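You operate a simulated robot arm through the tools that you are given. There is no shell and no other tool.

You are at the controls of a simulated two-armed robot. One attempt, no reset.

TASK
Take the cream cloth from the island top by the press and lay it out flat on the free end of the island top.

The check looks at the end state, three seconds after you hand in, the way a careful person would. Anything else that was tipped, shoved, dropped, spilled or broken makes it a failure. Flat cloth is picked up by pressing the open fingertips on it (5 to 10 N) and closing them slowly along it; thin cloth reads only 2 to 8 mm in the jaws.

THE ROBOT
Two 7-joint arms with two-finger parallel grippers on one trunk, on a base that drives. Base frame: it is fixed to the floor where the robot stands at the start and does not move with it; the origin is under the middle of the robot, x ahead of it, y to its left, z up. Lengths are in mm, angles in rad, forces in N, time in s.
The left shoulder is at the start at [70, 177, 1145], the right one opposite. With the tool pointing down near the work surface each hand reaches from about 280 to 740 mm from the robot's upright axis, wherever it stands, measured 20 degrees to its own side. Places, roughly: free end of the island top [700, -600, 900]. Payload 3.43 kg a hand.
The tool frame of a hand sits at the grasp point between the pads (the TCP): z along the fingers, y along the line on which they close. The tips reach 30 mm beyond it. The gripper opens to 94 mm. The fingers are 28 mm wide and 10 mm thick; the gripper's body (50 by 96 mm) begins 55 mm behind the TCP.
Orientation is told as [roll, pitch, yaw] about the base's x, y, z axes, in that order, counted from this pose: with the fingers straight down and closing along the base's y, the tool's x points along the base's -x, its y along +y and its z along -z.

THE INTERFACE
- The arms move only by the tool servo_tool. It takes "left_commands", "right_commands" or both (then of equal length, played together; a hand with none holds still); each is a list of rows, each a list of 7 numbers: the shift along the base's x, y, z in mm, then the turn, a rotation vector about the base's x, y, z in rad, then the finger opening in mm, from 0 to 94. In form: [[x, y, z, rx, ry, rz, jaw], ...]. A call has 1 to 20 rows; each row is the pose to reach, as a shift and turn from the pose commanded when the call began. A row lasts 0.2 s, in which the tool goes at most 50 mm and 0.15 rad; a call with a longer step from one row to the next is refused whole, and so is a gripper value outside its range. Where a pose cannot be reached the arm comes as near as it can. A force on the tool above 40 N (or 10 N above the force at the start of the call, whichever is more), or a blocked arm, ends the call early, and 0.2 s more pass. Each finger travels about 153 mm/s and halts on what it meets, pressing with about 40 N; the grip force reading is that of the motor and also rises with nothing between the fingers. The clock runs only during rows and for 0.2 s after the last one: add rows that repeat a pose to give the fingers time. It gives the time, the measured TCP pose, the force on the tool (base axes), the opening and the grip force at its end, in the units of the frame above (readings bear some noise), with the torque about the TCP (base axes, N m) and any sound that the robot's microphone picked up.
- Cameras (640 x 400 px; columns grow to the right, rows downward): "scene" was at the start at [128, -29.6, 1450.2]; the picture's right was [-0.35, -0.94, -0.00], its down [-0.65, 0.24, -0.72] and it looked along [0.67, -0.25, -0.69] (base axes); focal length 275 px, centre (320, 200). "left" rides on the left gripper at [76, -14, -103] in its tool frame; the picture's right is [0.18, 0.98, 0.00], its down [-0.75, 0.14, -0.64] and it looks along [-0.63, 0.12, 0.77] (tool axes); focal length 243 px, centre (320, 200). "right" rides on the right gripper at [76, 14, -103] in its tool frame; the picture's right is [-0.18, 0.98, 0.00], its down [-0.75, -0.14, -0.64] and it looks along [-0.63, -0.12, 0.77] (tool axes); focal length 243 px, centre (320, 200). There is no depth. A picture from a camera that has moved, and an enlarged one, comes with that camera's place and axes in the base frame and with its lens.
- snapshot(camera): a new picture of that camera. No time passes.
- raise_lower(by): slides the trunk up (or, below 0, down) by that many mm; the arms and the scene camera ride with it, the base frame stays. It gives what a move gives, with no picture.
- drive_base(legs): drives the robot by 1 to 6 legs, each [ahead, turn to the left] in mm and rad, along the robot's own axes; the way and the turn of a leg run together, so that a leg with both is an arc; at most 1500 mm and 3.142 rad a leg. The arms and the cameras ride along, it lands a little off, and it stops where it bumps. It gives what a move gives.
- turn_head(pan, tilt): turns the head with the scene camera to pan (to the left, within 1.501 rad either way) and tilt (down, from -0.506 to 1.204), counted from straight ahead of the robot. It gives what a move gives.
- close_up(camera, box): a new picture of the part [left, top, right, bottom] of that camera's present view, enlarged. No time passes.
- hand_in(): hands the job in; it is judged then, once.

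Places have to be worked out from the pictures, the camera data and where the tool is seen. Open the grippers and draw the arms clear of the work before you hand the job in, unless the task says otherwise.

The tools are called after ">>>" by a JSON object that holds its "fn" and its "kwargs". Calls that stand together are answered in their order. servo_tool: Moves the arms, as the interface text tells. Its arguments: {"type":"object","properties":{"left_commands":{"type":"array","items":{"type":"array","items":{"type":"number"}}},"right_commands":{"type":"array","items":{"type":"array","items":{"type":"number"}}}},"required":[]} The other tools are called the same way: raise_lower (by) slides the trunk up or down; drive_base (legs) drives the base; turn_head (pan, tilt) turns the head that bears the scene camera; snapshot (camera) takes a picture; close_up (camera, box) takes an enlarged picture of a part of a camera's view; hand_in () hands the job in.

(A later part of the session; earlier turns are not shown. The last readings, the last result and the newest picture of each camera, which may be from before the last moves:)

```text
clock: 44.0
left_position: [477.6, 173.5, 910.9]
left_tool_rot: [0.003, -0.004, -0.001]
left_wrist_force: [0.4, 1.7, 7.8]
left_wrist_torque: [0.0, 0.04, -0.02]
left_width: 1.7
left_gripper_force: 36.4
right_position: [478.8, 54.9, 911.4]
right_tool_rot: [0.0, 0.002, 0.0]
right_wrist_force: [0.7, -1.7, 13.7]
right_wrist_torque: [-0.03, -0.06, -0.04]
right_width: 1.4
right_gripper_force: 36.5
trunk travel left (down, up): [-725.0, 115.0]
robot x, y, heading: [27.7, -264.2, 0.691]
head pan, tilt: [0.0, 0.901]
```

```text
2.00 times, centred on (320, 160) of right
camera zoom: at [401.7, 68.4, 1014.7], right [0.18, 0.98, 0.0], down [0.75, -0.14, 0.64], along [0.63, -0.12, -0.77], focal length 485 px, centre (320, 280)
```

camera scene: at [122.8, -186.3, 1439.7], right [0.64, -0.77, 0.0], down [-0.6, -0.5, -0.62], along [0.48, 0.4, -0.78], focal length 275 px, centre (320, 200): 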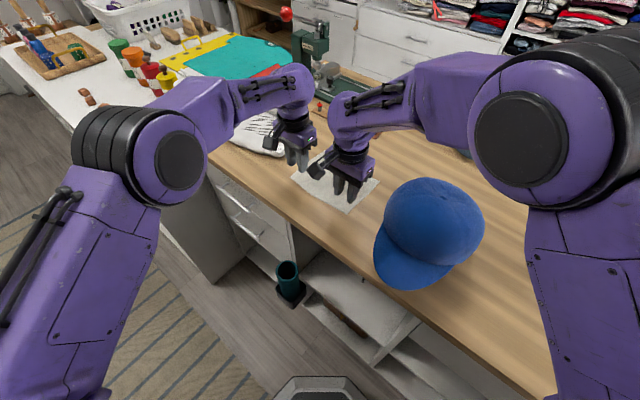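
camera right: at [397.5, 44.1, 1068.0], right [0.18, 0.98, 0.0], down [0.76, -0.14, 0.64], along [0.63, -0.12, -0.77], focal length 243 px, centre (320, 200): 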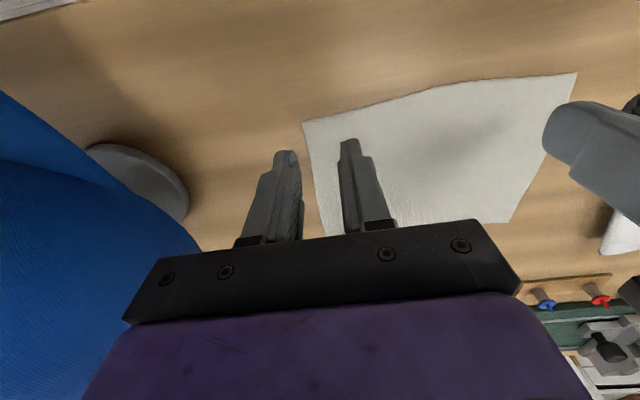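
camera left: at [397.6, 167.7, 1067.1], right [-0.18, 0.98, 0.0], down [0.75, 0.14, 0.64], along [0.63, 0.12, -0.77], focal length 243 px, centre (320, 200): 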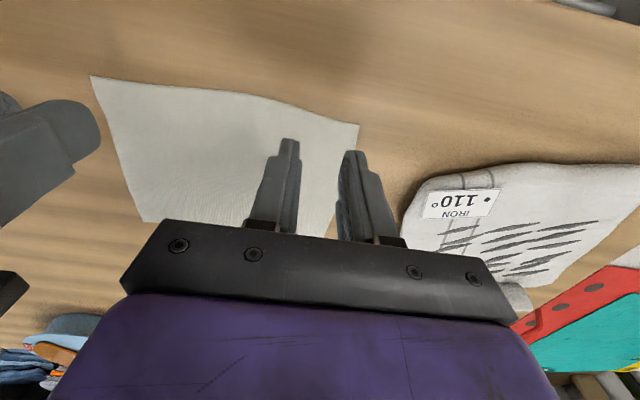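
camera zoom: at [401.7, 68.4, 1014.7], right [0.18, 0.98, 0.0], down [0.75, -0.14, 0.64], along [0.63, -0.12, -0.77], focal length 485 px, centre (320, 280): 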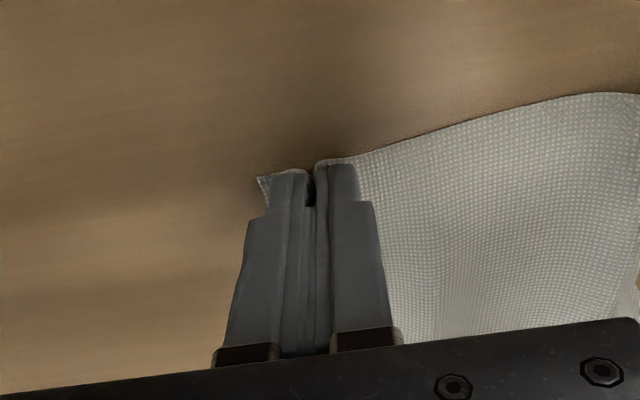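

Jaws read 1.7 and 1.4 mm with full grip force — ambiguous. I lift both hands slowly by 25 mm and look at whether the cloth comes along.

>>> {"fn": "servo_tool", "kwargs": {"left_commands": [[0, 0, 3, 0, 0, 0, 0], [0, 0, 8, 0, 0, 0, 0], [0, 0, 14, 0, 0, 0, 0], [0, 0, 20, 0, 0, 0, 0], [0, 0, 25, 0, 0, 0, 0], [0, 0, 25, 0, 0, 0, 0]], "right_commands": [[0, 0, 3, 0, 0, 0, 0], [0, 0, 8, 0, 0, 0, 0], [0, 0, 14, 0, 0, 0, 0], [0, 0, 20, 0, 0, 0, 0], [0, 0, 25, 0, 0, 0, 0], [0, 0, 25, 0, 0, 0, 0]]}}

>>> {"fn": "close_up", "kwargs": {"camera": "left", "box": [100, 40, 480, 278]}}

>>> {"fn": "close_up", "kwargs": {"camera": "right", "box": [160, 40, 540, 278]}}

```text
clock: 45.4
left_position: [478.8, 175.1, 932.8]
left_tool_rot: [0.0, 0.0, -0.001]
left_wrist_force: [0.4, 0.4, -0.7]
left_wrist_torque: [0.01, 0.02, 0.02]
left_width: 1.5
left_gripper_force: 36.2
right_position: [479.8, 55.5, 935.1]
right_tool_rot: [-0.001, 0.005, -0.001]
right_wrist_force: [-0.9, -0.5, 0.4]
right_wrist_torque: [0.0, -0.04, 0.01]
right_width: 1.6
right_gripper_force: 36.7
trunk travel left (down, up): [-725.0, 115.0]
robot x, y, heading: [23.1, -266.5, 0.696]
head pan, tilt: [0.0, 0.901]
```

```text
1.68 times, centred on (290, 159) of left
camera zoom: at [403.1, 161.6, 1035.6], right [-0.18, 0.98, 0.0], down [0.75, 0.14, 0.64], along [0.63, 0.12, -0.77], focal length 408 px, centre (370, 269)
```

zoom: 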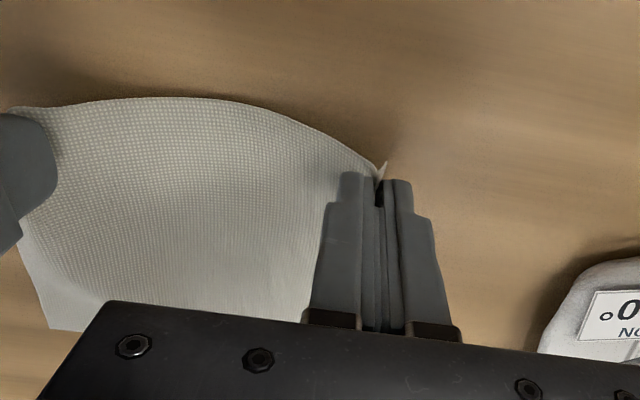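

```text
1.68 times, centred on (350, 159) of right
camera zoom: at [403.2, 68.9, 1037.9], right [0.18, 0.98, 0.0], down [0.76, -0.14, 0.64], along [0.63, -0.12, -0.77], focal length 408 px, centre (270, 269)
```

zoom: 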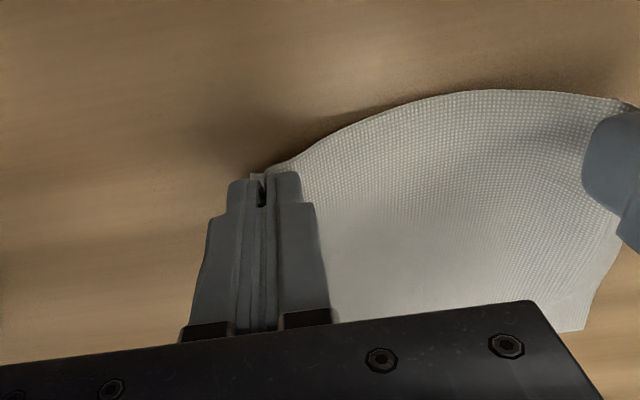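

Both hands hold the cloth and it rises with them. I lift further, spreading the hands slightly to take out the sag of the near edge, then check with the scene camera.

>>> {"fn": "servo_tool", "kwargs": {"left_commands": [[0, 1, 10, 0, 0, 0, 0], [0, 2, 25, 0, 0, 0, 0], [0, 3, 40, 0, 0, 0, 0], [0, 4, 60, 0, 0, 0, 0], [0, 5, 80, 0, 0, 0, 0], [0, 6, 100, 0, 0, 0, 0], [0, 6, 120, 0, 0, 0, 0], [0, 6, 120, 0, 0, 0, 0]], "right_commands": [[0, -1, 10, 0, 0, 0, 0], [0, -2, 25, 0, 0, 0, 0], [0, -3, 40, 0, 0, 0, 0], [0, -4, 60, 0, 0, 0, 0], [0, -5, 80, 0, 0, 0, 0], [0, -6, 100, 0, 0, 0, 0], [0, -6, 120, 0, 0, 0, 0], [0, -6, 120, 0, 0, 0, 0]]}}

>>> {"fn": "close_up", "kwargs": {"camera": "scene", "box": [200, 60, 500, 260]}}

>>> {"fn": "snapshot", "kwargs": {"camera": "left"}}

>>> {"fn": "snapshot", "kwargs": {"camera": "right"}}

```text
clock: 47.2
left_position: [478.3, 180.1, 1055.1]
left_tool_rot: [-0.001, -0.002, 0.0]
left_wrist_force: [0.3, 0.0, -0.1]
left_wrist_torque: [0.0, 0.0, 0.01]
left_width: 1.5
left_gripper_force: 36.8
right_position: [478.7, 50.7, 1054.0]
right_tool_rot: [-0.002, 0.004, -0.001]
right_wrist_force: [-0.2, 0.1, -0.3]
right_wrist_torque: [0.02, 0.01, -0.02]
right_width: 1.7
right_gripper_force: 36.7
trunk travel left (down, up): [-725.0, 115.0]
robot x, y, heading: [26.8, -265.0, 0.696]
head pan, tilt: [0.0, 0.901]
```

```text
2.00 times, centred on (350, 160) of scene
camera zoom: at [123.4, -185.7, 1439.7], right [0.64, -0.77, 0.0], down [-0.6, -0.5, -0.62], along [0.48, 0.4, -0.78], focal length 550 px, centre (260, 280)
```

zoom: 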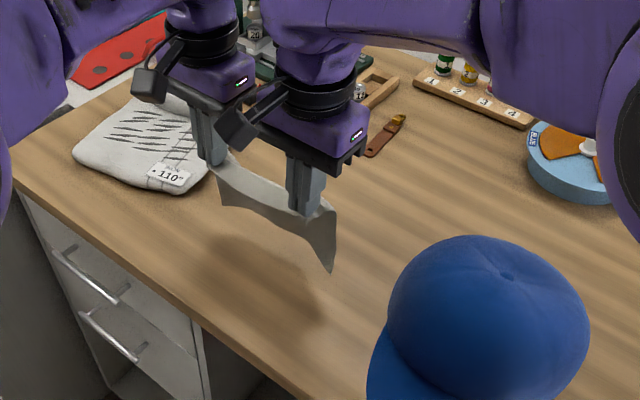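

```text
taken
camera left: at [400.9, 167.2, 1156.5], right [-0.18, 0.98, 0.0], down [0.75, 0.14, 0.64], along [0.63, 0.12, -0.77], focal length 243 px, centre (320, 200)
```

left: 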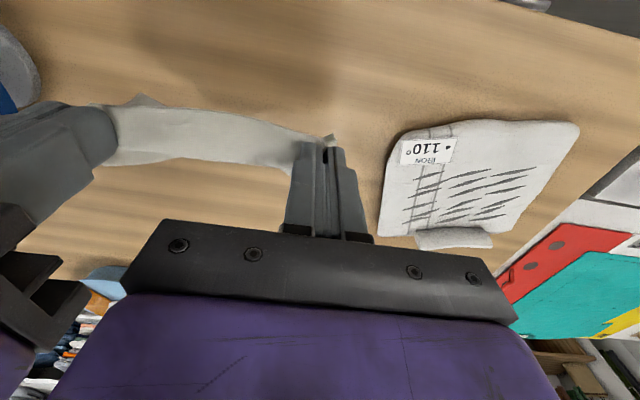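

```text
taken
camera right: at [402.3, 64.6, 1158.0], right [0.18, 0.98, 0.0], down [0.76, -0.14, 0.64], along [0.63, -0.12, -0.77], focal length 243 px, centre (320, 200)
```

right: 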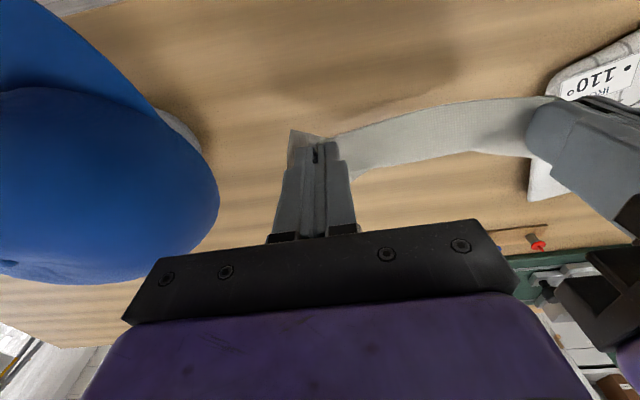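

The cloth hangs cleanly from both near corners. I raise it further while rotating the pair about its midpoint so the held edge becomes square to the robot for the drive.

>>> {"fn": "servo_tool", "kwargs": {"left_commands": [[0, 0, 20, 0, 0, 0, 0], [0, 0, 40, 0, 0, 0, 0], [-6.4, -0.3, 55, 0, 0, 0.1, 0], [-12.8, -1.3, 65, 0, 0, 0.2, 0], [-19.1, -2.9, 75, 0, 0, 0.3, 0], [-25.1, -5.1, 85, 0, 0, 0.4, 0], [-30.9, -7.9, 95, 0, 0, 0.5, 0], [-36.4, -11.3, 105, 0, 0, 0.6, 0], [-41.4, -15, 110, 0, 0, 0.696, 0], [-41.4, -15, 110, 0, 0, 0.696, 0]], "right_commands": [[0, 0, 20, 0, 0, 0, 0], [0, 0, 40, 0, 0, 0, 0], [6.4, 0.3, 55, 0, 0, 0.1, 0], [12.8, 1.3, 65, 0, 0, 0.2, 0], [19.1, 2.9, 75, 0, 0, 0.3, 0], [25.1, 5.1, 85, 0, 0, 0.4, 0], [30.9, 7.9, 95, 0, 0, 0.5, 0], [36.4, 11.3, 105, 0, 0, 0.6, 0], [41.4, 15, 110, 0, 0, 0.696, 0], [41.4, 15, 110, 0, 0, 0.696, 0]]}}

>>> {"fn": "snapshot", "kwargs": {"camera": "scene"}}

```text
clock: 49.4
left_position: [437.4, 166.3, 1164.5]
left_tool_rot: [-0.001, -0.002, 0.697]
left_wrist_force: [1.3, -0.3, -0.2]
left_wrist_torque: [-0.01, -0.01, 0.0]
left_width: 1.8
left_gripper_force: 36.2
right_position: [520.8, 65.3, 1162.8]
right_tool_rot: [-0.003, 0.004, 0.696]
right_wrist_force: [-1.0, 0.9, 0.1]
right_wrist_torque: [0.02, -0.01, -0.03]
right_width: 1.7
right_gripper_force: 36.3
trunk travel left (down, up): [-725.0, 115.0]
robot x, y, heading: [25.7, -264.9, 0.684]
head pan, tilt: [0.0, 0.901]
```

```text
taken
camera scene: at [123.2, -185.9, 1439.7], right [0.64, -0.77, 0.0], down [-0.6, -0.5, -0.62], along [0.48, 0.4, -0.78], focal length 275 px, centre (320, 200)
```

scene: 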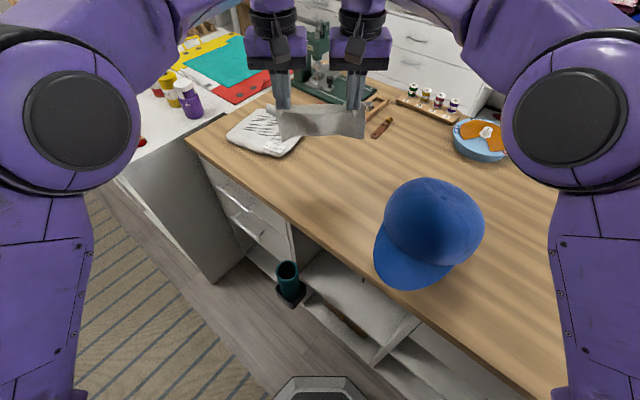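

The cloth hangs flat and square in front of the robot. I raise the trunk 110 mm so the cloth's lower edge stays above the cap, then start the drive: turn a bit left and back away from the island toward the right end.

>>> {"fn": "raise_lower", "kwargs": {"by": 110}}

>>> {"fn": "drive_base", "kwargs": {"legs": [[0, 0.41], [-380, 0]]}}

>>> {"fn": "snapshot", "kwargs": {"camera": "scene"}}

```text
clock: 50.8
left_position: [436.9, 166.2, 1275.0]
left_tool_rot: [0.0, 0.0, 0.695]
left_wrist_force: [0.9, -0.6, -0.3]
left_wrist_torque: [-0.02, -0.01, -0.02]
left_width: 1.7
left_gripper_force: 36.4
right_position: [521.0, 65.3, 1273.1]
right_tool_rot: [-0.002, 0.006, 0.696]
right_wrist_force: [-0.5, -0.7, 0.5]
right_wrist_torque: [0.04, 0.06, -0.04]
right_width: 1.5
right_gripper_force: 36.0
trunk travel left (down, up): [-835.0, 5.0]
robot x, y, heading: [26.1, -262.1, 0.696]
head pan, tilt: [0.0, 0.901]
```

```text
clock: 54.5
left_position: [56.0, -49.7, 1275.2]
left_tool_rot: [-0.001, 0.0, 1.098]
left_wrist_force: [0.9, 0.1, 0.4]
left_wrist_torque: [0.01, -0.04, -0.01]
left_width: 1.4
left_gripper_force: 36.5
right_position: [172.3, -112.0, 1272.6]
right_tool_rot: [-0.003, 0.006, 1.101]
right_wrist_force: [-0.6, -0.5, -0.5]
right_wrist_torque: [0.02, 0.02, -0.03]
right_width: 1.6
right_gripper_force: 36.8
trunk travel left (down, up): [-835.0, 5.0]
robot x, y, heading: [-150.9, -612.3, 1.093]
head pan, tilt: [0.0, 0.901]
```

```text
taken
camera scene: at [-93.7, -499.6, 1549.5], right [0.89, -0.45, 0.0], down [-0.36, -0.7, -0.62], along [0.28, 0.55, -0.78], focal length 275 px, centre (320, 200)
```

scene: 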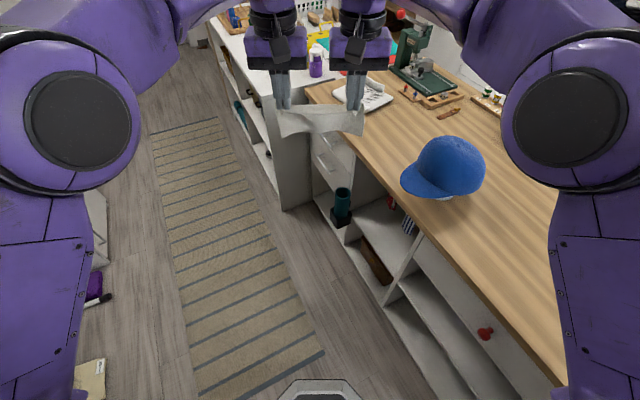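

Cloth still held; robot at (-151, -612). I turn right to face the island's free end and move ahead about 205 mm.

>>> {"fn": "drive_base", "kwargs": {"legs": [[0, -1.095], [205, 0]]}}

>>> {"fn": "snapshot", "kwargs": {"camera": "scene"}}

```text
clock: 58.9
left_position: [643.6, -560.3, 1277.2]
left_tool_rot: [0.001, -0.005, -0.021]
left_wrist_force: [-0.4, -0.2, 0.8]
left_wrist_torque: [0.0, 0.01, 0.0]
left_width: 1.9
left_gripper_force: 36.3
right_position: [640.1, -690.9, 1275.1]
right_tool_rot: [0.0, 0.003, -0.02]
right_wrist_force: [-0.3, 0.1, 0.1]
right_wrist_torque: [0.0, -0.05, 0.0]
right_width: 1.4
right_gripper_force: 36.0
trunk travel left (down, up): [-835.0, 5.0]
robot x, y, heading: [52.2, -617.2, -0.019]
head pan, tilt: [0.0, 0.901]
```

```text
taken
camera scene: at [174.3, -619.8, 1550.1], right [-0.02, -1.0, 0.0], down [-0.78, 0.02, -0.62], along [0.62, -0.01, -0.78], focal length 275 px, centre (320, 200)
```

scene: 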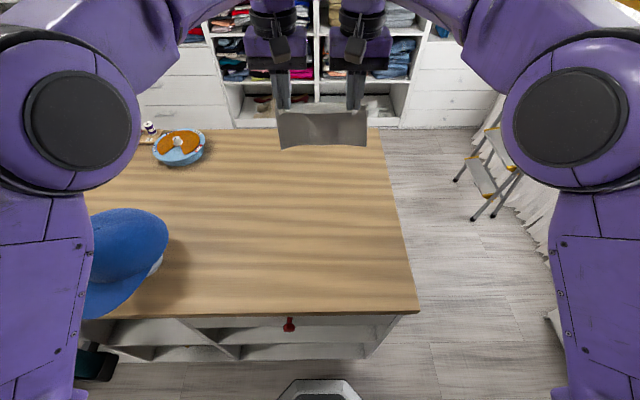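

Robot at (52, -617), cloth in front over the free end, nothing beneath. I take a close look at how the cloth hangs and lower the trunk 50 mm.

>>> {"fn": "raise_lower", "kwargs": {"by": -50}}

>>> {"fn": "close_up", "kwargs": {"camera": "scene", "box": [230, 60, 410, 180]}}

>>> {"fn": "snapshot", "kwargs": {"camera": "left"}}

```text
clock: 59.8
left_position: [645.9, -560.4, 1225.1]
left_tool_rot: [-0.001, -0.001, -0.021]
left_wrist_force: [-0.8, -0.3, -0.8]
left_wrist_torque: [-0.02, -0.01, 0.01]
left_width: 1.7
left_gripper_force: 36.7
right_position: [642.8, -691.9, 1223.2]
right_tool_rot: [0.001, 0.004, -0.018]
right_wrist_force: [0.2, 0.5, -0.4]
right_wrist_torque: [0.02, 0.02, 0.04]
right_width: 1.6
right_gripper_force: 36.5
trunk travel left (down, up): [-785.0, 55.0]
robot x, y, heading: [51.1, -614.9, -0.024]
head pan, tilt: [0.0, 0.901]
```

```text
3.33 times, centred on (320, 120) of scene
camera zoom: at [178.4, -620.0, 1499.7], right [-0.02, -1.0, 0.0], down [-0.78, 0.02, -0.62], along [0.62, -0.01, -0.78], focal length 916 px, centre (320, 467)
```

zoom: 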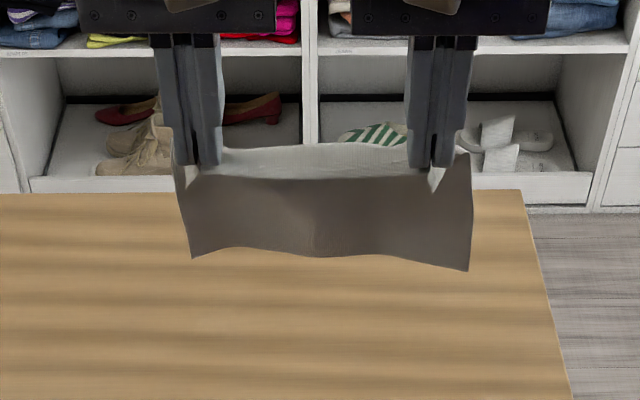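

```text
taken
camera left: at [569.8, -572.8, 1326.6], right [-0.16, 0.99, 0.0], down [0.76, 0.13, 0.64], along [0.63, 0.11, -0.77], focal length 243 px, centre (320, 200)
```

left: 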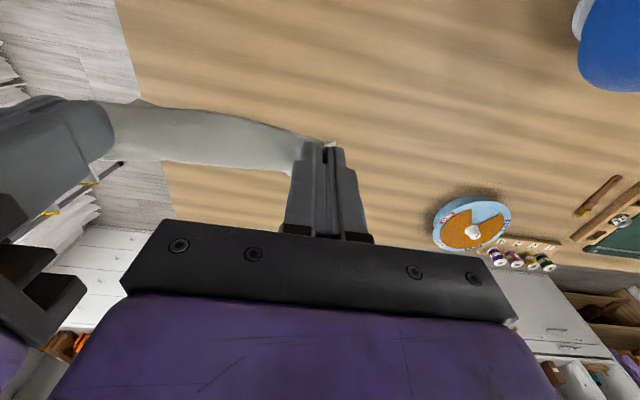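

The cloth is fairly stiff and bulges forward, its free edge about 59 mm ahead of and 148 mm below the TCPs, which suits laying it away from me. I move the hands to x≈700, spread them a little to straighten the top edge, and come down to z≈1060.

>>> {"fn": "servo_tool", "kwargs": {"left_commands": [[15, 4, -20, 0, 0, 0, 0], [30, 9, -45, 0, 0, 0, 0], [45, 14, -70, 0, 0, 0, 0], [57, 17, -95, 0, 0, 0, 0], [57, 18, -120, 0, 0, 0, 0], [57, 19, -145, 0, 0, 0, 0], [57, 19, -165, 0, 0, 0, 0], [57, 19, -165, 0, 0, 0, 0], [57, 19, -165, 0, 0, 0, 0]], "right_commands": [[15, 3, -20, 0, 0, 0, 0], [30, 7, -45, 0, 0, 0, 0], [45, 11, -70, 0, 0, 0, 0], [58, 12, -95, 0, 0, 0, 0], [58, 12, -120, 0, 0, 0, 0], [58, 11, -145, 0, 0, 0, 0], [58, 11, -164, 0, 0, 0, 0], [58, 11, -164, 0, 0, 0, 0], [58, 11, -164, 0, 0, 0, 0]]}}

>>> {"fn": "close_up", "kwargs": {"camera": "scene", "box": [230, 60, 410, 180]}}

>>> {"fn": "snapshot", "kwargs": {"camera": "left"}}

```text
clock: 61.8
left_position: [701.8, -542.6, 1057.7]
left_tool_rot: [-0.001, -0.002, -0.021]
left_wrist_force: [0.2, -9.9, -0.4]
left_wrist_torque: [-0.34, -0.03, 0.06]
left_width: 1.8
left_gripper_force: 36.6
right_position: [701.9, -679.3, 1059.2]
right_tool_rot: [-0.001, 0.004, -0.019]
right_wrist_force: [-0.2, 9.7, 0.4]
right_wrist_torque: [0.27, 0.01, 0.02]
right_width: 1.8
right_gripper_force: 36.2
trunk travel left (down, up): [-785.0, 55.0]
robot x, y, heading: [53.1, -615.4, -0.021]
head pan, tilt: [0.0, 0.901]
```

```text
3.33 times, centred on (320, 120) of scene
camera zoom: at [178.2, -620.0, 1499.7], right [-0.02, -1.0, 0.0], down [-0.78, 0.02, -0.62], along [0.62, -0.01, -0.78], focal length 916 px, centre (320, 467)
```

zoom: 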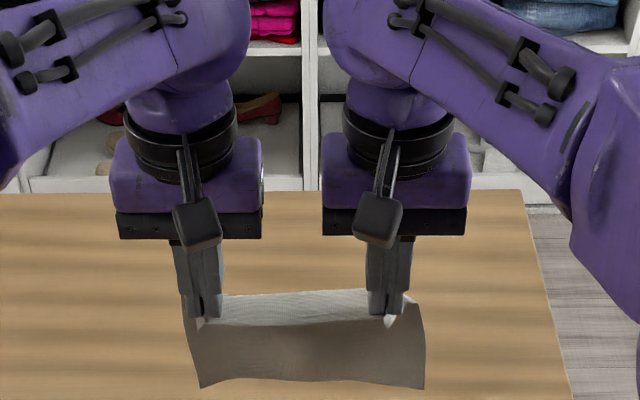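

```text
taken
camera left: at [625.6, -556.3, 1160.1], right [-0.16, 0.99, 0.0], down [0.76, 0.13, 0.64], along [0.63, 0.1, -0.77], focal length 243 px, centre (320, 200)
```

left: 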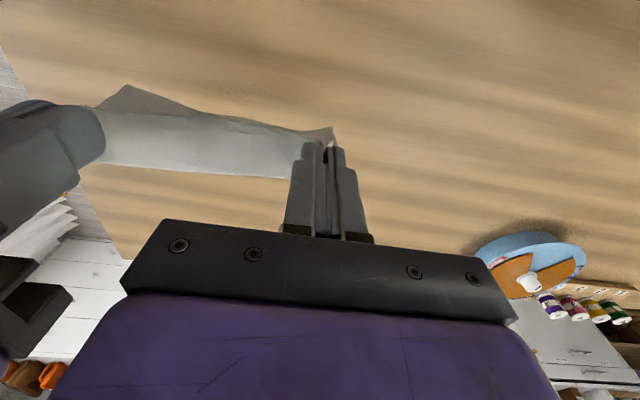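

The held edge is straight now with about 10 N tension; I relax that by 2 mm per hand and begin laying: descend with the hands drawing back so the free edge stays forward. I stop halfway to look.

>>> {"fn": "servo_tool", "kwargs": {"left_commands": [[0, -1, -8, 0, 0, 0, 0], [-1, -2, -16, 0, 0, 0, 0], [-5, -2, -24, 0, 0, 0, 0], [-12, -2, -32, 0, 0, 0, 0], [-20, -2, -42, 0, 0, 0, 0], [-29, -2, -52, 0, 0, 0, 0], [-38, -2, -62, 0, 0, 0, 0], [-47, -2, -72, 0, 0, 0, 0]], "right_commands": [[0, 1, -8, 0, 0, 0, 0], [-1, 2, -16, 0, 0, 0, 0], [-5, 2, -24, 0, 0, 0, 0], [-12, 2, -32, 0, 0, 0, 0], [-20, 2, -42, 0, 0, 0, 0], [-29, 2, -52, 0, 0, 0, 0], [-38, 2, -62, 0, 0, 0, 0], [-47, 2, -72, 0, 0, 0, 0]]}}

>>> {"fn": "close_up", "kwargs": {"camera": "scene", "box": [220, 80, 420, 210]}}

>>> {"fn": "snapshot", "kwargs": {"camera": "left"}}

```text
clock: 63.6
left_position: [656.5, -543.5, 988.0]
left_tool_rot: [0.001, -0.002, -0.022]
left_wrist_force: [-0.4, -10.7, 0.8]
left_wrist_torque: [-0.34, -0.01, 0.1]
left_width: 2.0
left_gripper_force: 36.6
right_position: [655.3, -679.5, 988.6]
right_tool_rot: [-0.002, 0.003, -0.019]
right_wrist_force: [-0.1, 10.2, -0.3]
right_wrist_torque: [0.34, 0.04, 0.04]
right_width: 1.7
right_gripper_force: 36.2
trunk travel left (down, up): [-785.0, 55.0]
robot x, y, heading: [49.2, -621.9, -0.026]
head pan, tilt: [0.0, 0.901]
```

```text
3.08 times, centred on (320, 145) of scene
camera zoom: at [177.9, -619.9, 1499.7], right [-0.02, -1.0, 0.0], down [-0.78, 0.02, -0.62], along [0.62, -0.01, -0.78], focal length 846 px, centre (320, 369)
```

zoom: 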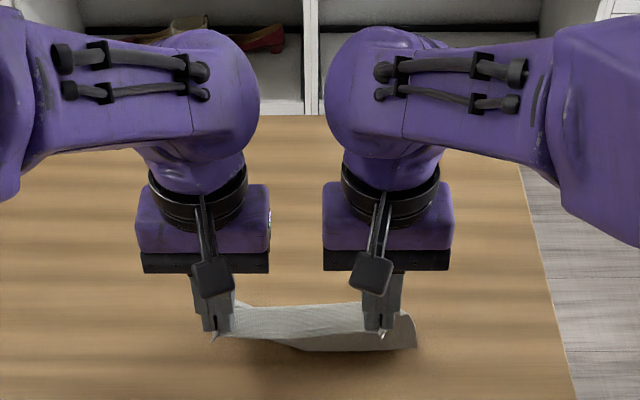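

```text
taken
camera left: at [579.8, -555.8, 1089.4], right [-0.16, 0.99, 0.0], down [0.76, 0.13, 0.64], along [0.63, 0.1, -0.77], focal length 243 px, centre (320, 200)
```

left: 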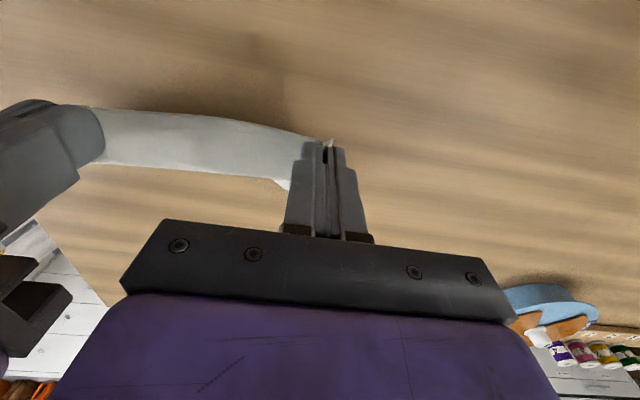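

Tension is still about 10 N and the left and right sides of the cloth look different. I zoom in more before continuing.

>>> {"fn": "close_up", "kwargs": {"camera": "scene", "box": [270, 155, 370, 215]}}

>>> {"fn": "close_up", "kwargs": {"camera": "right", "box": [200, 20, 600, 270]}}

>>> {"fn": "close_up", "kwargs": {"camera": "left", "box": [40, 20, 440, 270]}}

```text
6.40 times, centred on (320, 185) of scene
camera zoom: at [177.9, -619.9, 1499.7], right [-0.02, -1.0, 0.0], down [-0.78, 0.02, -0.62], along [0.62, -0.01, -0.78], focal length 1759 px, centre (320, 296)
```

zoom: 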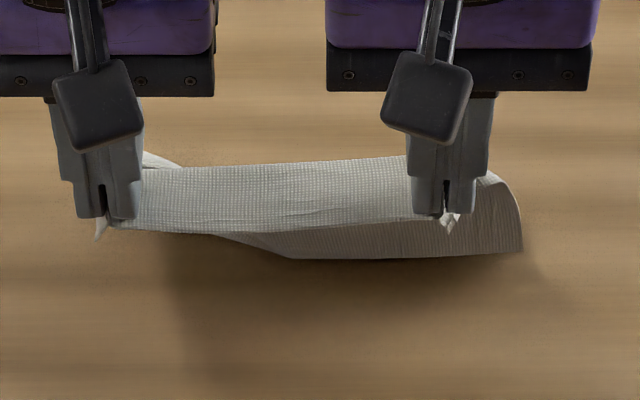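

```text
1.60 times, centred on (400, 145) of right
camera zoom: at [578.7, -663.8, 1092.7], right [0.2, 0.98, 0.0], down [0.75, -0.15, 0.64], along [0.63, -0.13, -0.77], focal length 388 px, centre (192, 288)
```

zoom: 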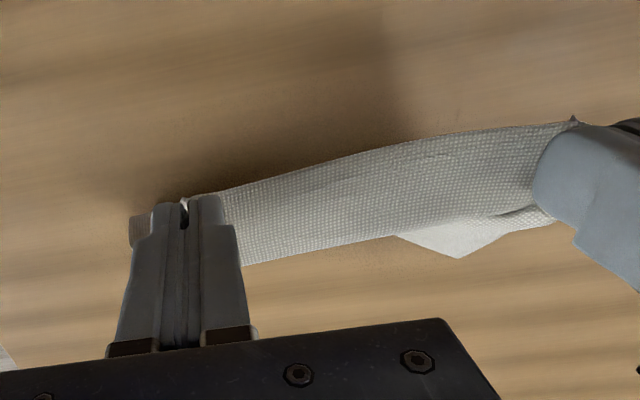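

```text
1.60 times, centred on (240, 145) of left
camera zoom: at [579.8, -555.8, 1089.4], right [-0.16, 0.99, 0.0], down [0.76, 0.13, 0.64], along [0.63, 0.1, -0.77], focal length 388 px, centre (448, 288)
```

zoom: 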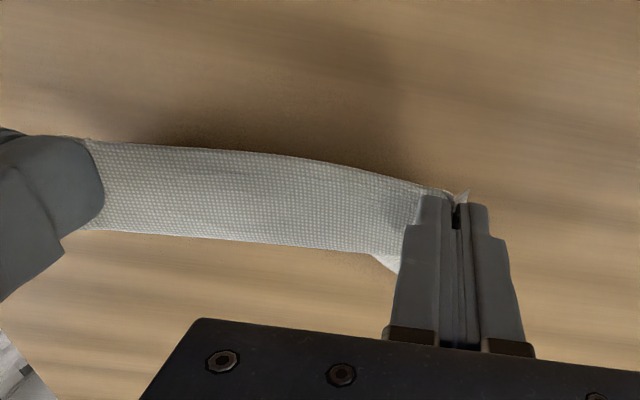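

The left half of the free edge trails forward properly but the right half has curled back under. I lift again until the cloth hangs free, relax the side tension a bit, and move forward to x≈730 to retry with a quicker backward drag at touch.

>>> {"fn": "servo_tool", "kwargs": {"left_commands": [[0, 0, 15, 0, 0, 0, 0], [0, -1, 35, 0, 0, 0, 0], [5, -2, 60, 0, 0, 0, 0], [15, -2, 85, 0, 0, 0, 0], [30, -2, 95, 0, 0, 0, 0], [45, -2, 95, 0, 0, 0, 0], [60, -2, 95, 0, 0, 0, 0], [72, -2, 95, 0, 0, 0, 0], [72, -2, 95, 0, 0, 0, 0], [72, -2, 95, 0, 0, 0, 0]], "right_commands": [[0, 0, 15, 0, 0, 0, 0], [0, 1, 35, 0, 0, 0, 0], [5, 1, 60, 0, 0, 0, 0], [15, 1, 85, 0, 0, 0, 0], [30, 1, 95, 0, 0, 0, 0], [45, 1, 95, 0, 0, 0, 0], [60, 1, 95, 0, 0, 0, 0], [72, 1, 95, 0, 0, 0, 0], [72, 1, 95, 0, 0, 0, 0], [72, 1, 95, 0, 0, 0, 0]]}}

>>> {"fn": "close_up", "kwargs": {"camera": "scene", "box": [230, 90, 410, 210]}}

>>> {"fn": "close_up", "kwargs": {"camera": "left", "box": [0, 20, 400, 270]}}

```text
clock: 65.8
left_position: [725.6, -542.3, 1080.6]
left_tool_rot: [-0.004, -0.002, -0.019]
left_wrist_force: [-1.1, -17.7, -0.2]
left_wrist_torque: [-0.54, 0.03, 0.04]
left_width: 1.7
left_gripper_force: 36.2
left hand out of reach, approached as far as the arm can: row 8, 9, 10
right_position: [709.9, -680.5, 1083.1]
right_tool_rot: [0.002, 0.006, -0.018]
right_wrist_force: [1.6, 17.4, 0.0]
right_wrist_torque: [0.57, -0.03, 0.01]
right_width: 1.6
right_gripper_force: 36.4
right hand out of reach, approached as far as the arm can: row 7, 8, 9, 10
trunk travel left (down, up): [-785.0, 55.0]
robot x, y, heading: [54.9, -613.4, -0.023]
head pan, tilt: [0.0, 0.901]
```

```text
3.33 times, centred on (320, 150) of scene
camera zoom: at [178.6, -620.2, 1499.7], right [-0.02, -1.0, 0.0], down [-0.78, 0.02, -0.62], along [0.62, -0.01, -0.78], focal length 916 px, centre (320, 367)
```

zoom: 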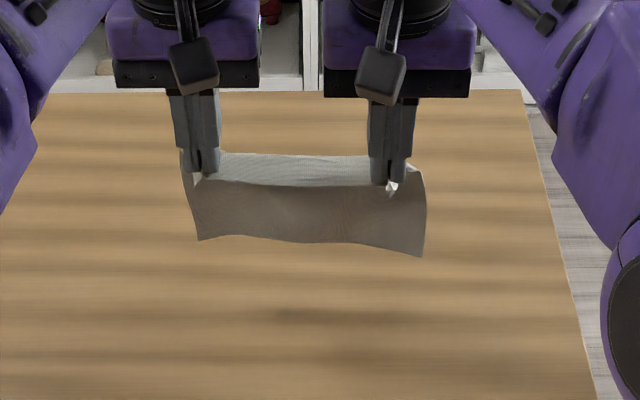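

```text
1.60 times, centred on (200, 145) of left
camera zoom: at [649.2, -555.4, 1183.6], right [-0.16, 0.99, 0.0], down [0.76, 0.13, 0.64], along [0.63, 0.1, -0.77], focal length 388 px, centre (512, 288)
```

zoom: 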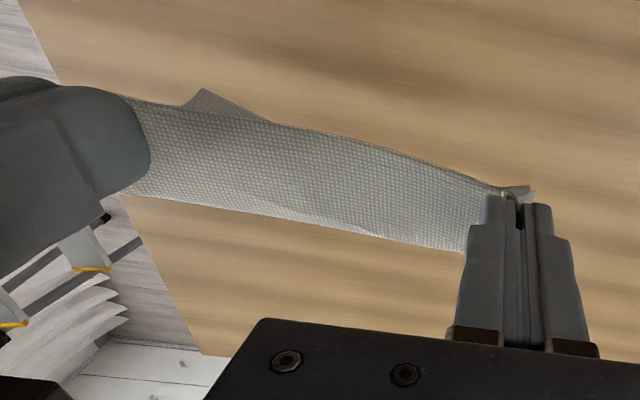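

The reach limit is at about x 710–725 here and the tension rose to 17 N. I draw both hands back to about x=703 and relax them toward each other.

>>> {"fn": "servo_tool", "kwargs": {"left_commands": [[-10, -2, 0, 0, 0, 0, 0], [-22, -4, 0, 0, 0, 0, 0], [-22, -4, 0, 0, 0, 0, 0]], "right_commands": [[-5, 2, 0, 0, 0, 0, 0], [-10, 4, 0, 0, 0, 0, 0], [-10, 4, 0, 0, 0, 0, 0]]}}

```text
clock: 66.6
left_position: [703.8, -544.8, 1082.1]
left_tool_rot: [0.0, -0.001, -0.021]
left_wrist_force: [0.2, -4.2, -0.2]
left_wrist_torque: [-0.14, 0.03, 0.06]
left_width: 2.0
left_gripper_force: 36.1
right_position: [701.1, -678.3, 1081.8]
right_tool_rot: [-0.002, 0.005, -0.02]
right_wrist_force: [-0.3, 5.4, 0.1]
right_wrist_torque: [0.16, 0.0, 0.02]
right_width: 1.6
right_gripper_force: 36.3
trunk travel left (down, up): [-785.0, 55.0]
robot x, y, heading: [55.0, -619.3, -0.024]
head pan, tilt: [0.0, 0.901]
```

Tension is down to 5 N. To bias the whole free edge forward, I tip both hands so the fingers point forward-down by 0.5 rad (this also gains reach), easing the tension another millimetre each.

>>> {"fn": "servo_tool", "kwargs": {"left_commands": [[0, -0.5, 5, 0, -0.12, 0, 0], [0, -1, 10, 0, -0.25, 0, 0], [0, -1, 15, 0, -0.38, 0, 0], [0, -1, 20, 0, -0.5, 0, 0], [0, -1, 20, 0, -0.5, 0, 0], [0, -1, 20, 0, -0.5, 0, 0]], "right_commands": [[0, 0.5, 5, 0, -0.12, 0, 0], [0, 1, 10, 0, -0.25, 0, 0], [0, 1, 15, 0, -0.38, 0, 0], [0, 1, 20, 0, -0.5, 0, 0], [0, 1, 20, 0, -0.5, 0, 0], [0, 1, 20, 0, -0.5, 0, 0]]}}

>>> {"fn": "close_up", "kwargs": {"camera": "scene", "box": [230, 90, 410, 210]}}

>>> {"fn": "snapshot", "kwargs": {"camera": "left"}}

>>> {"fn": "snapshot", "kwargs": {"camera": "right"}}

```text
clock: 68.0
left_position: [704.0, -547.5, 1102.0]
left_tool_rot: [0.008, -0.504, -0.023]
left_wrist_force: [0.0, -19.4, -1.3]
left_wrist_torque: [-0.53, -0.03, -0.23]
left_width: 1.9
left_gripper_force: 36.4
right_position: [702.1, -685.6, 1095.6]
right_tool_rot: [0.036, -0.477, -0.06]
right_wrist_force: [-1.2, 19.4, 0.3]
right_wrist_torque: [0.52, 0.02, 0.34]
right_width: 1.6
right_gripper_force: 36.4
trunk travel left (down, up): [-785.0, 55.0]
robot x, y, heading: [47.4, -617.5, -0.021]
head pan, tilt: [0.0, 0.901]
```

```text
3.33 times, centred on (320, 150) of scene
camera zoom: at [178.2, -619.6, 1499.7], right [-0.02, -1.0, 0.0], down [-0.78, 0.02, -0.62], along [0.62, -0.01, -0.78], focal length 916 px, centre (320, 367)
```

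zoom: 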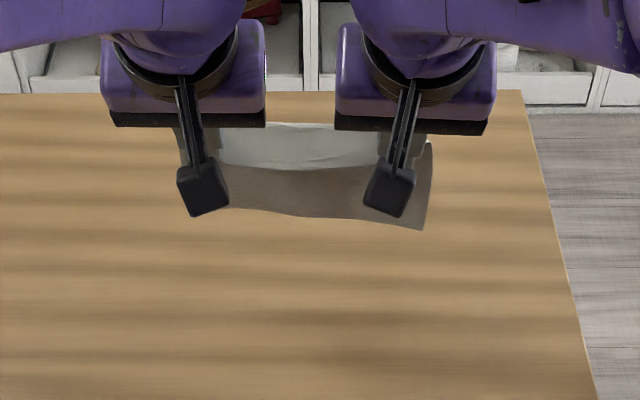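

```text
taken
camera left: at [587.6, -560.3, 1155.1], right [-0.14, 0.99, -0.08], down [0.35, 0.13, 0.93], along [0.92, 0.1, -0.37], focal length 243 px, centre (320, 200)
```

left: 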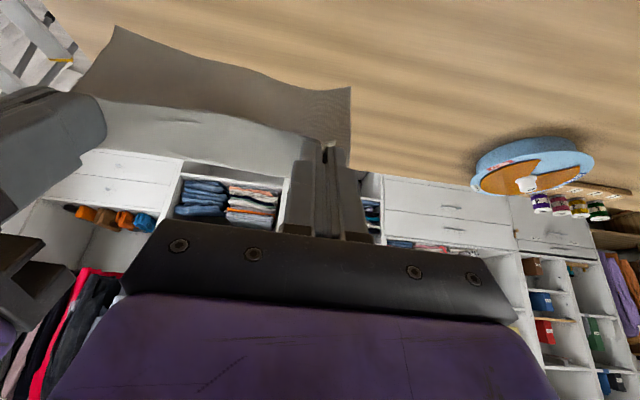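

```text
taken
camera right: at [587.6, -669.3, 1153.0], right [0.2, 0.97, 0.12], down [0.37, -0.19, 0.91], along [0.91, -0.14, -0.4], focal length 243 px, centre (320, 200)
```

right: 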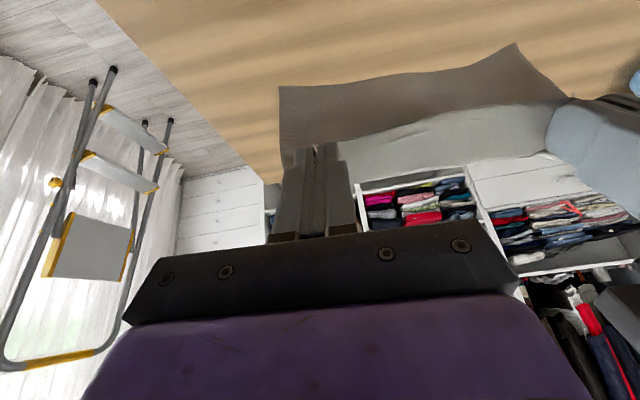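

Both corners of the free edge are now ahead of the hands (~50 mm forward, z≈960), but the right arm is being pushed off its pose and tension is 19 N. I reduce the tilt to 0.3 rad and check again.

>>> {"fn": "servo_tool", "kwargs": {"left_commands": [[0, 0, -5, 0, 0.07, 0, 0], [0, 0, -10, 0, 0.14, 0, 0], [0, 0, -15, 0, 0.2, 0, 0], [0, 0, -15, 0, 0.2, 0, 0], [0, 0, -15, 0, 0.2, 0, 0]], "right_commands": [[0, 0, -5, 0, 0.07, 0, 0], [0, 0, -10, 0, 0.14, 0, 0], [0, 0, -15, 0, 0.2, 0, 0], [0, 0, -15, 0, 0.2, 0, 0], [0, 0, -15, 0, 0.2, 0, 0]]}}

>>> {"fn": "snapshot", "kwargs": {"camera": "scene"}}

```text
clock: 69.2
left_position: [703.2, -546.0, 1086.9]
left_tool_rot: [0.005, -0.3, -0.02]
left_wrist_force: [-0.3, 0.2, 0.6]
left_wrist_torque: [-0.02, 0.02, 0.05]
left_width: 1.7
left_gripper_force: 36.4
right_position: [699.1, -674.6, 1087.1]
right_tool_rot: [0.005, -0.294, -0.02]
right_wrist_force: [-0.3, -0.7, -0.2]
right_wrist_torque: [0.01, -0.02, 0.0]
right_width: 1.7
right_gripper_force: 36.7
trunk travel left (down, up): [-785.0, 55.0]
robot x, y, heading: [52.5, -616.6, -0.024]
head pan, tilt: [0.0, 0.901]
```

```text
taken
camera scene: at [178.3, -619.9, 1499.7], right [-0.02, -1.0, 0.0], down [-0.78, 0.02, -0.62], along [0.62, -0.01, -0.78], focal length 275 px, centre (320, 200)
```

scene: 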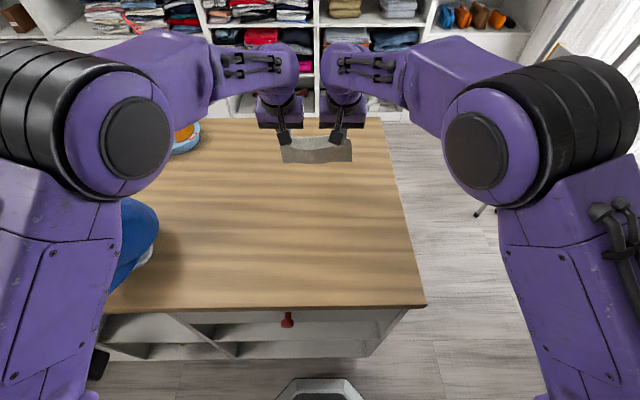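

Tension is gone and both hands are even (tilt 0.3; the wrists nearly touched before). Now I lay again: down to just above contact, then sweep backward at ~70 mm/s while touching down so friction keeps the free edge forward.

>>> {"fn": "servo_tool", "kwargs": {"left_commands": [[8, 0.5, -12, 0, 0, 0, 0], [15, 1, -24, 0, 0, 0, 0], [15, 1, -36, 0, 0, 0, 0], [15, 1, -36, 0, 0, 0, 0], [15, 1, -36, 0, 0, 0, 0], [8, 1, -44, 0, 0, 0, 0], [-4, 1, -50, 0, 0, 0, 0], [-18, 1, -56, 0, 0, 0, 0], [-32, 1, -62, 0, 0, 0, 0], [-46, 1, -68, 0, 0, 0, 0]], "right_commands": [[8, -0.5, -12, 0, 0, 0, 0], [15, -1, -24, 0, 0, 0, 0], [17, -1, -36, 0, 0, 0, 0], [17, -1, -36, 0, 0, 0, 0], [17, -1, -36, 0, 0, 0, 0], [10, -1, -44, 0, 0, 0, 0], [-2, -1, -50, 0, 0, 0, 0], [-16, -1, -56, 0, 0, 0, 0], [-30, -1, -62, 0, 0, 0, 0], [-44, -1, -68, 0, 0, 0, 0]]}}

>>> {"fn": "close_up", "kwargs": {"camera": "scene", "box": [240, 110, 400, 210]}}

>>> {"fn": "snapshot", "kwargs": {"camera": "left"}}

>>> {"fn": "snapshot", "kwargs": {"camera": "right"}}

```text
clock: 71.4
left_position: [656.1, -547.1, 1019.2]
left_tool_rot: [0.005, -0.302, -0.02]
left_wrist_force: [-0.4, -4.0, 0.0]
left_wrist_torque: [-0.11, 0.02, 0.0]
left_width: 2.0
left_gripper_force: 36.3
right_position: [656.2, -679.2, 1018.6]
right_tool_rot: [0.009, -0.288, -0.033]
right_wrist_force: [0.3, 2.4, 1.1]
right_wrist_torque: [0.08, 0.01, 0.06]
right_width: 1.6
right_gripper_force: 36.9
trunk travel left (down, up): [-785.0, 55.0]
robot x, y, heading: [51.4, -619.9, -0.021]
head pan, tilt: [0.0, 0.901]
```

```text
4.00 times, centred on (320, 160) of scene
camera zoom: at [177.6, -620.4, 1499.8], right [-0.02, -1.0, 0.0], down [-0.78, 0.02, -0.62], along [0.62, -0.01, -0.78], focal length 1099 px, centre (320, 360)
```

zoom: 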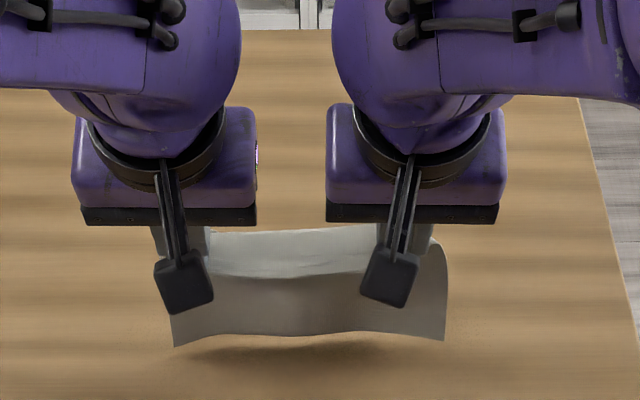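

```text
taken
camera left: at [553.1, -559.1, 1094.4], right [-0.16, 0.99, -0.05], down [0.53, 0.13, 0.84], along [0.83, 0.1, -0.54], focal length 243 px, centre (320, 200)
```

left: 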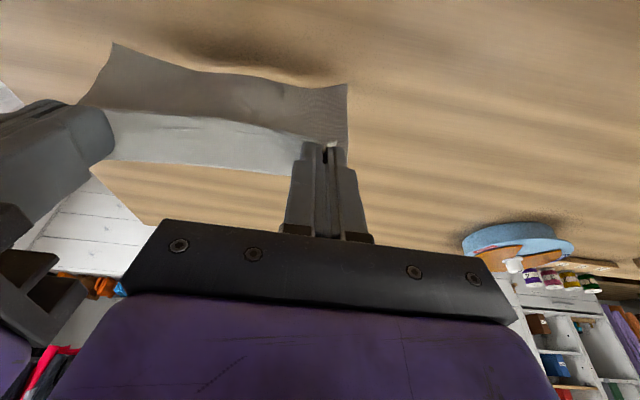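

```text
taken
camera right: at [554.6, -664.2, 1095.3], right [0.21, 0.98, 0.06], down [0.54, -0.17, 0.83], along [0.82, -0.14, -0.56], focal length 243 px, centre (320, 200)
```

right: 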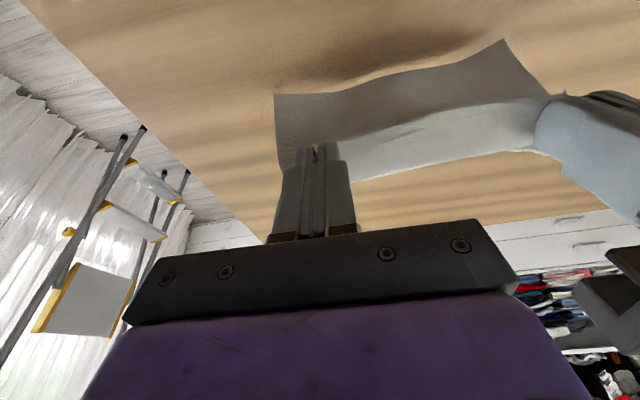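

Triangulating the corners gives them at about (669, z≈900), so they are not yet touching; the cloth was swinging back as the hands stopped. I hold still for a second to let it settle and measure the true hang.

>>> {"fn": "servo_tool", "kwargs": {"left_commands": [[0, 0, 0, 0, 0, 0, 0], [0, 0, 0, 0, 0, 0, 0], [0, 0, 0, 0, 0, 0, 0], [0, 0, 0, 0, 0, 0, 0], [0, 0, 0, 0, 0, 0, 0], [0, 0, 0, 0, 0, 0, 0]], "right_commands": [[0, 0, 0, 0, 0, 0, 0], [0, 0, 0, 0, 0, 0, 0], [0, 0, 0, 0, 0, 0, 0], [0, 0, 0, 0, 0, 0, 0], [0, 0, 0, 0, 0, 0, 0], [0, 0, 0, 0, 0, 0, 0]]}}

>>> {"fn": "close_up", "kwargs": {"camera": "scene", "box": [240, 110, 400, 210]}}

>>> {"fn": "snapshot", "kwargs": {"camera": "left"}}

>>> {"fn": "snapshot", "kwargs": {"camera": "right"}}

```text
clock: 72.8
left_position: [658.0, -545.2, 1019.3]
left_tool_rot: [0.005, -0.3, -0.021]
left_wrist_force: [0.6, -1.0, 0.0]
left_wrist_torque: [-0.06, 0.01, 0.04]
left_width: 1.8
left_gripper_force: 36.5
right_position: [659.1, -678.3, 1022.0]
right_tool_rot: [0.017, -0.294, -0.031]
right_wrist_force: [0.1, 1.2, 0.4]
right_wrist_torque: [0.06, -0.02, 0.04]
right_width: 1.7
right_gripper_force: 35.7
trunk travel left (down, up): [-785.0, 55.0]
robot x, y, heading: [50.8, -616.6, -0.024]
head pan, tilt: [0.0, 0.901]
```

```text
4.00 times, centred on (320, 160) of scene
camera zoom: at [178.2, -620.0, 1499.7], right [-0.02, -1.0, 0.0], down [-0.78, 0.02, -0.62], along [0.62, -0.01, -0.78], focal length 1099 px, centre (320, 360)
```

zoom: 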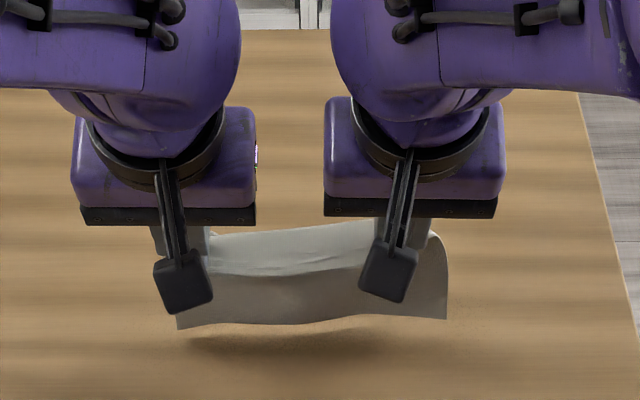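

```text
taken
camera left: at [553.8, -558.5, 1094.1], right [-0.16, 0.99, -0.05], down [0.53, 0.13, 0.84], along [0.83, 0.11, -0.54], focal length 243 px, centre (320, 200)
```

left: 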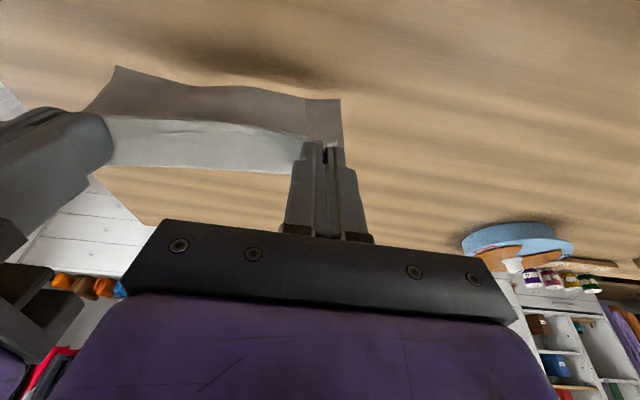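

```text
taken
camera right: at [555.6, -662.9, 1098.6], right [0.2, 0.98, 0.07], down [0.53, -0.17, 0.83], along [0.82, -0.13, -0.55], focal length 243 px, centre (320, 200)
```

right: 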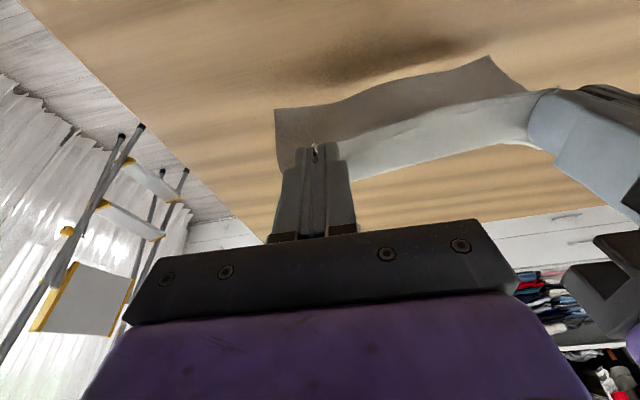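

The cloth is soft: it hangs nearly vertically about 17 mm ahead of the TCPs, lower corners at z≈915, so touch comes near TCP z≈988. I go forward to x≈722 with a slightly smaller tilt, settle, and come down to just above touch.

>>> {"fn": "servo_tool", "kwargs": {"left_commands": [[10, 0, 0, 0, 0.03, 0, 0], [22, 0, 0, 0, 0.06, 0, 0], [34, 0, 0, 0, 0.1, 0, 0], [46, 0, 0, 0, 0.1, 0, 0], [56, 0, 0, 0, 0.1, 0, 0], [64, 0, 0, 0, 0.1, 0, 0], [64, 0, -6, 0, 0.1, 0, 0], [64, 0, -12, 0, 0.1, 0, 0], [64, 0, -12, 0, 0.1, 0, 0], [64, 0, -12, 0, 0.1, 0, 0], [64, 0, -12, 0, 0.1, 0, 0], [64, 0, -12, 0, 0.1, 0, 0], [64, 0, -12, 0, 0.1, 0, 0]], "right_commands": [[10, 0, 0, 0, 0.03, 0, 0], [22, 0, 0, 0, 0.06, 0, 0], [34, 0, 0, 0, 0.1, 0, 0], [46, 0, 0, 0, 0.1, 0, 0], [56, 0, 0, 0, 0.1, 0, 0], [64, 0, 0, 0, 0.1, 0, 0], [64, 0, -6, 0, 0.1, 0, 0], [64, 0, -12, 0, 0.1, 0, 0], [64, 0, -12, 0, 0.1, 0, 0], [64, 0, -12, 0, 0.1, 0, 0], [64, 0, -12, 0, 0.1, 0, 0], [64, 0, -12, 0, 0.1, 0, 0], [64, 0, -12, 0, 0.1, 0, 0]]}}

>>> {"fn": "close_up", "kwargs": {"camera": "scene", "box": [240, 110, 400, 210]}}

>>> {"fn": "snapshot", "kwargs": {"camera": "left"}}

>>> {"fn": "snapshot", "kwargs": {"camera": "right"}}

```text
clock: 75.6
left_position: [720.2, -545.8, 1007.6]
left_tool_rot: [0.004, -0.2, -0.02]
left_wrist_force: [-0.4, 1.0, 0.2]
left_wrist_torque: [-0.01, -0.01, 0.03]
left_width: 1.8
left_gripper_force: 37.0
right_position: [720.9, -676.9, 1008.4]
right_tool_rot: [0.003, -0.195, -0.018]
right_wrist_force: [-0.3, 0.4, -0.3]
right_wrist_torque: [0.01, -0.04, 0.05]
right_width: 1.4
right_gripper_force: 37.0
trunk travel left (down, up): [-785.0, 55.0]
robot x, y, heading: [52.4, -619.0, -0.017]
head pan, tilt: [0.0, 0.901]
```

```text
4.00 times, centred on (320, 160) of scene
camera zoom: at [178.2, -620.0, 1499.7], right [-0.02, -1.0, 0.0], down [-0.78, 0.02, -0.62], along [0.62, -0.01, -0.78], focal length 1099 px, centre (320, 360)
```

zoom: 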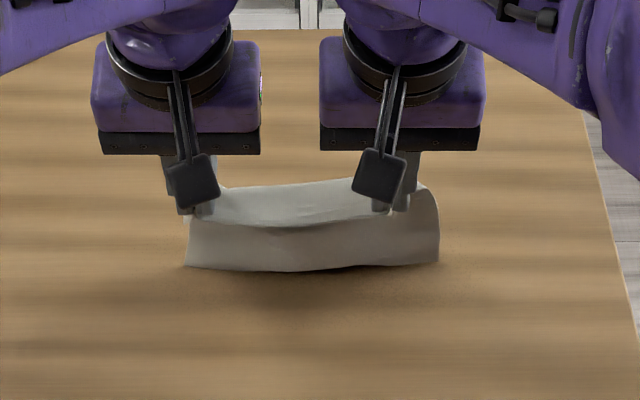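

```text
taken
camera left: at [625.6, -559.7, 1092.2], right [-0.16, 0.99, -0.03], down [0.61, 0.13, 0.78], along [0.77, 0.11, -0.62], focal length 243 px, centre (320, 200)
```

left: 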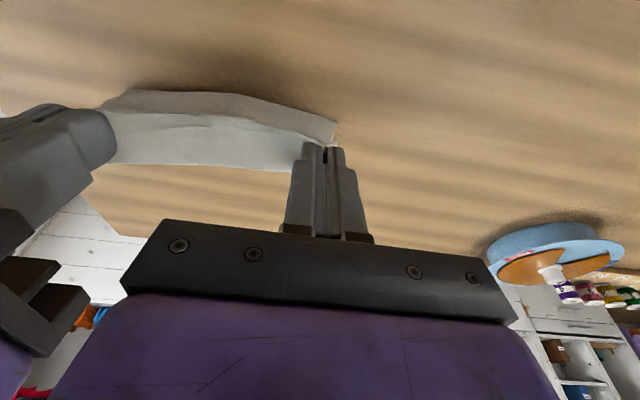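

```text
taken
camera right: at [625.8, -662.5, 1095.0], right [0.2, 0.98, 0.04], down [0.61, -0.15, 0.78], along [0.77, -0.13, -0.63], focal length 243 px, centre (320, 200)
```

right: 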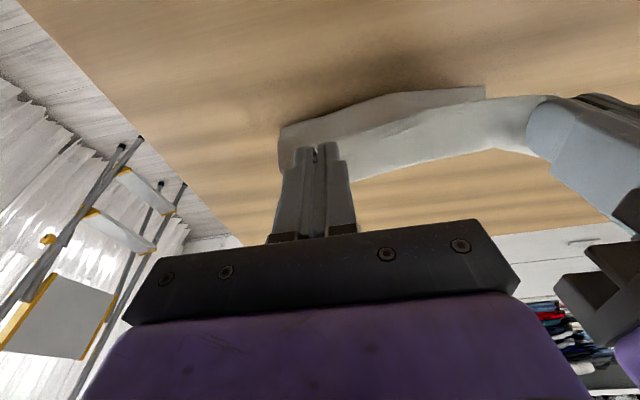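

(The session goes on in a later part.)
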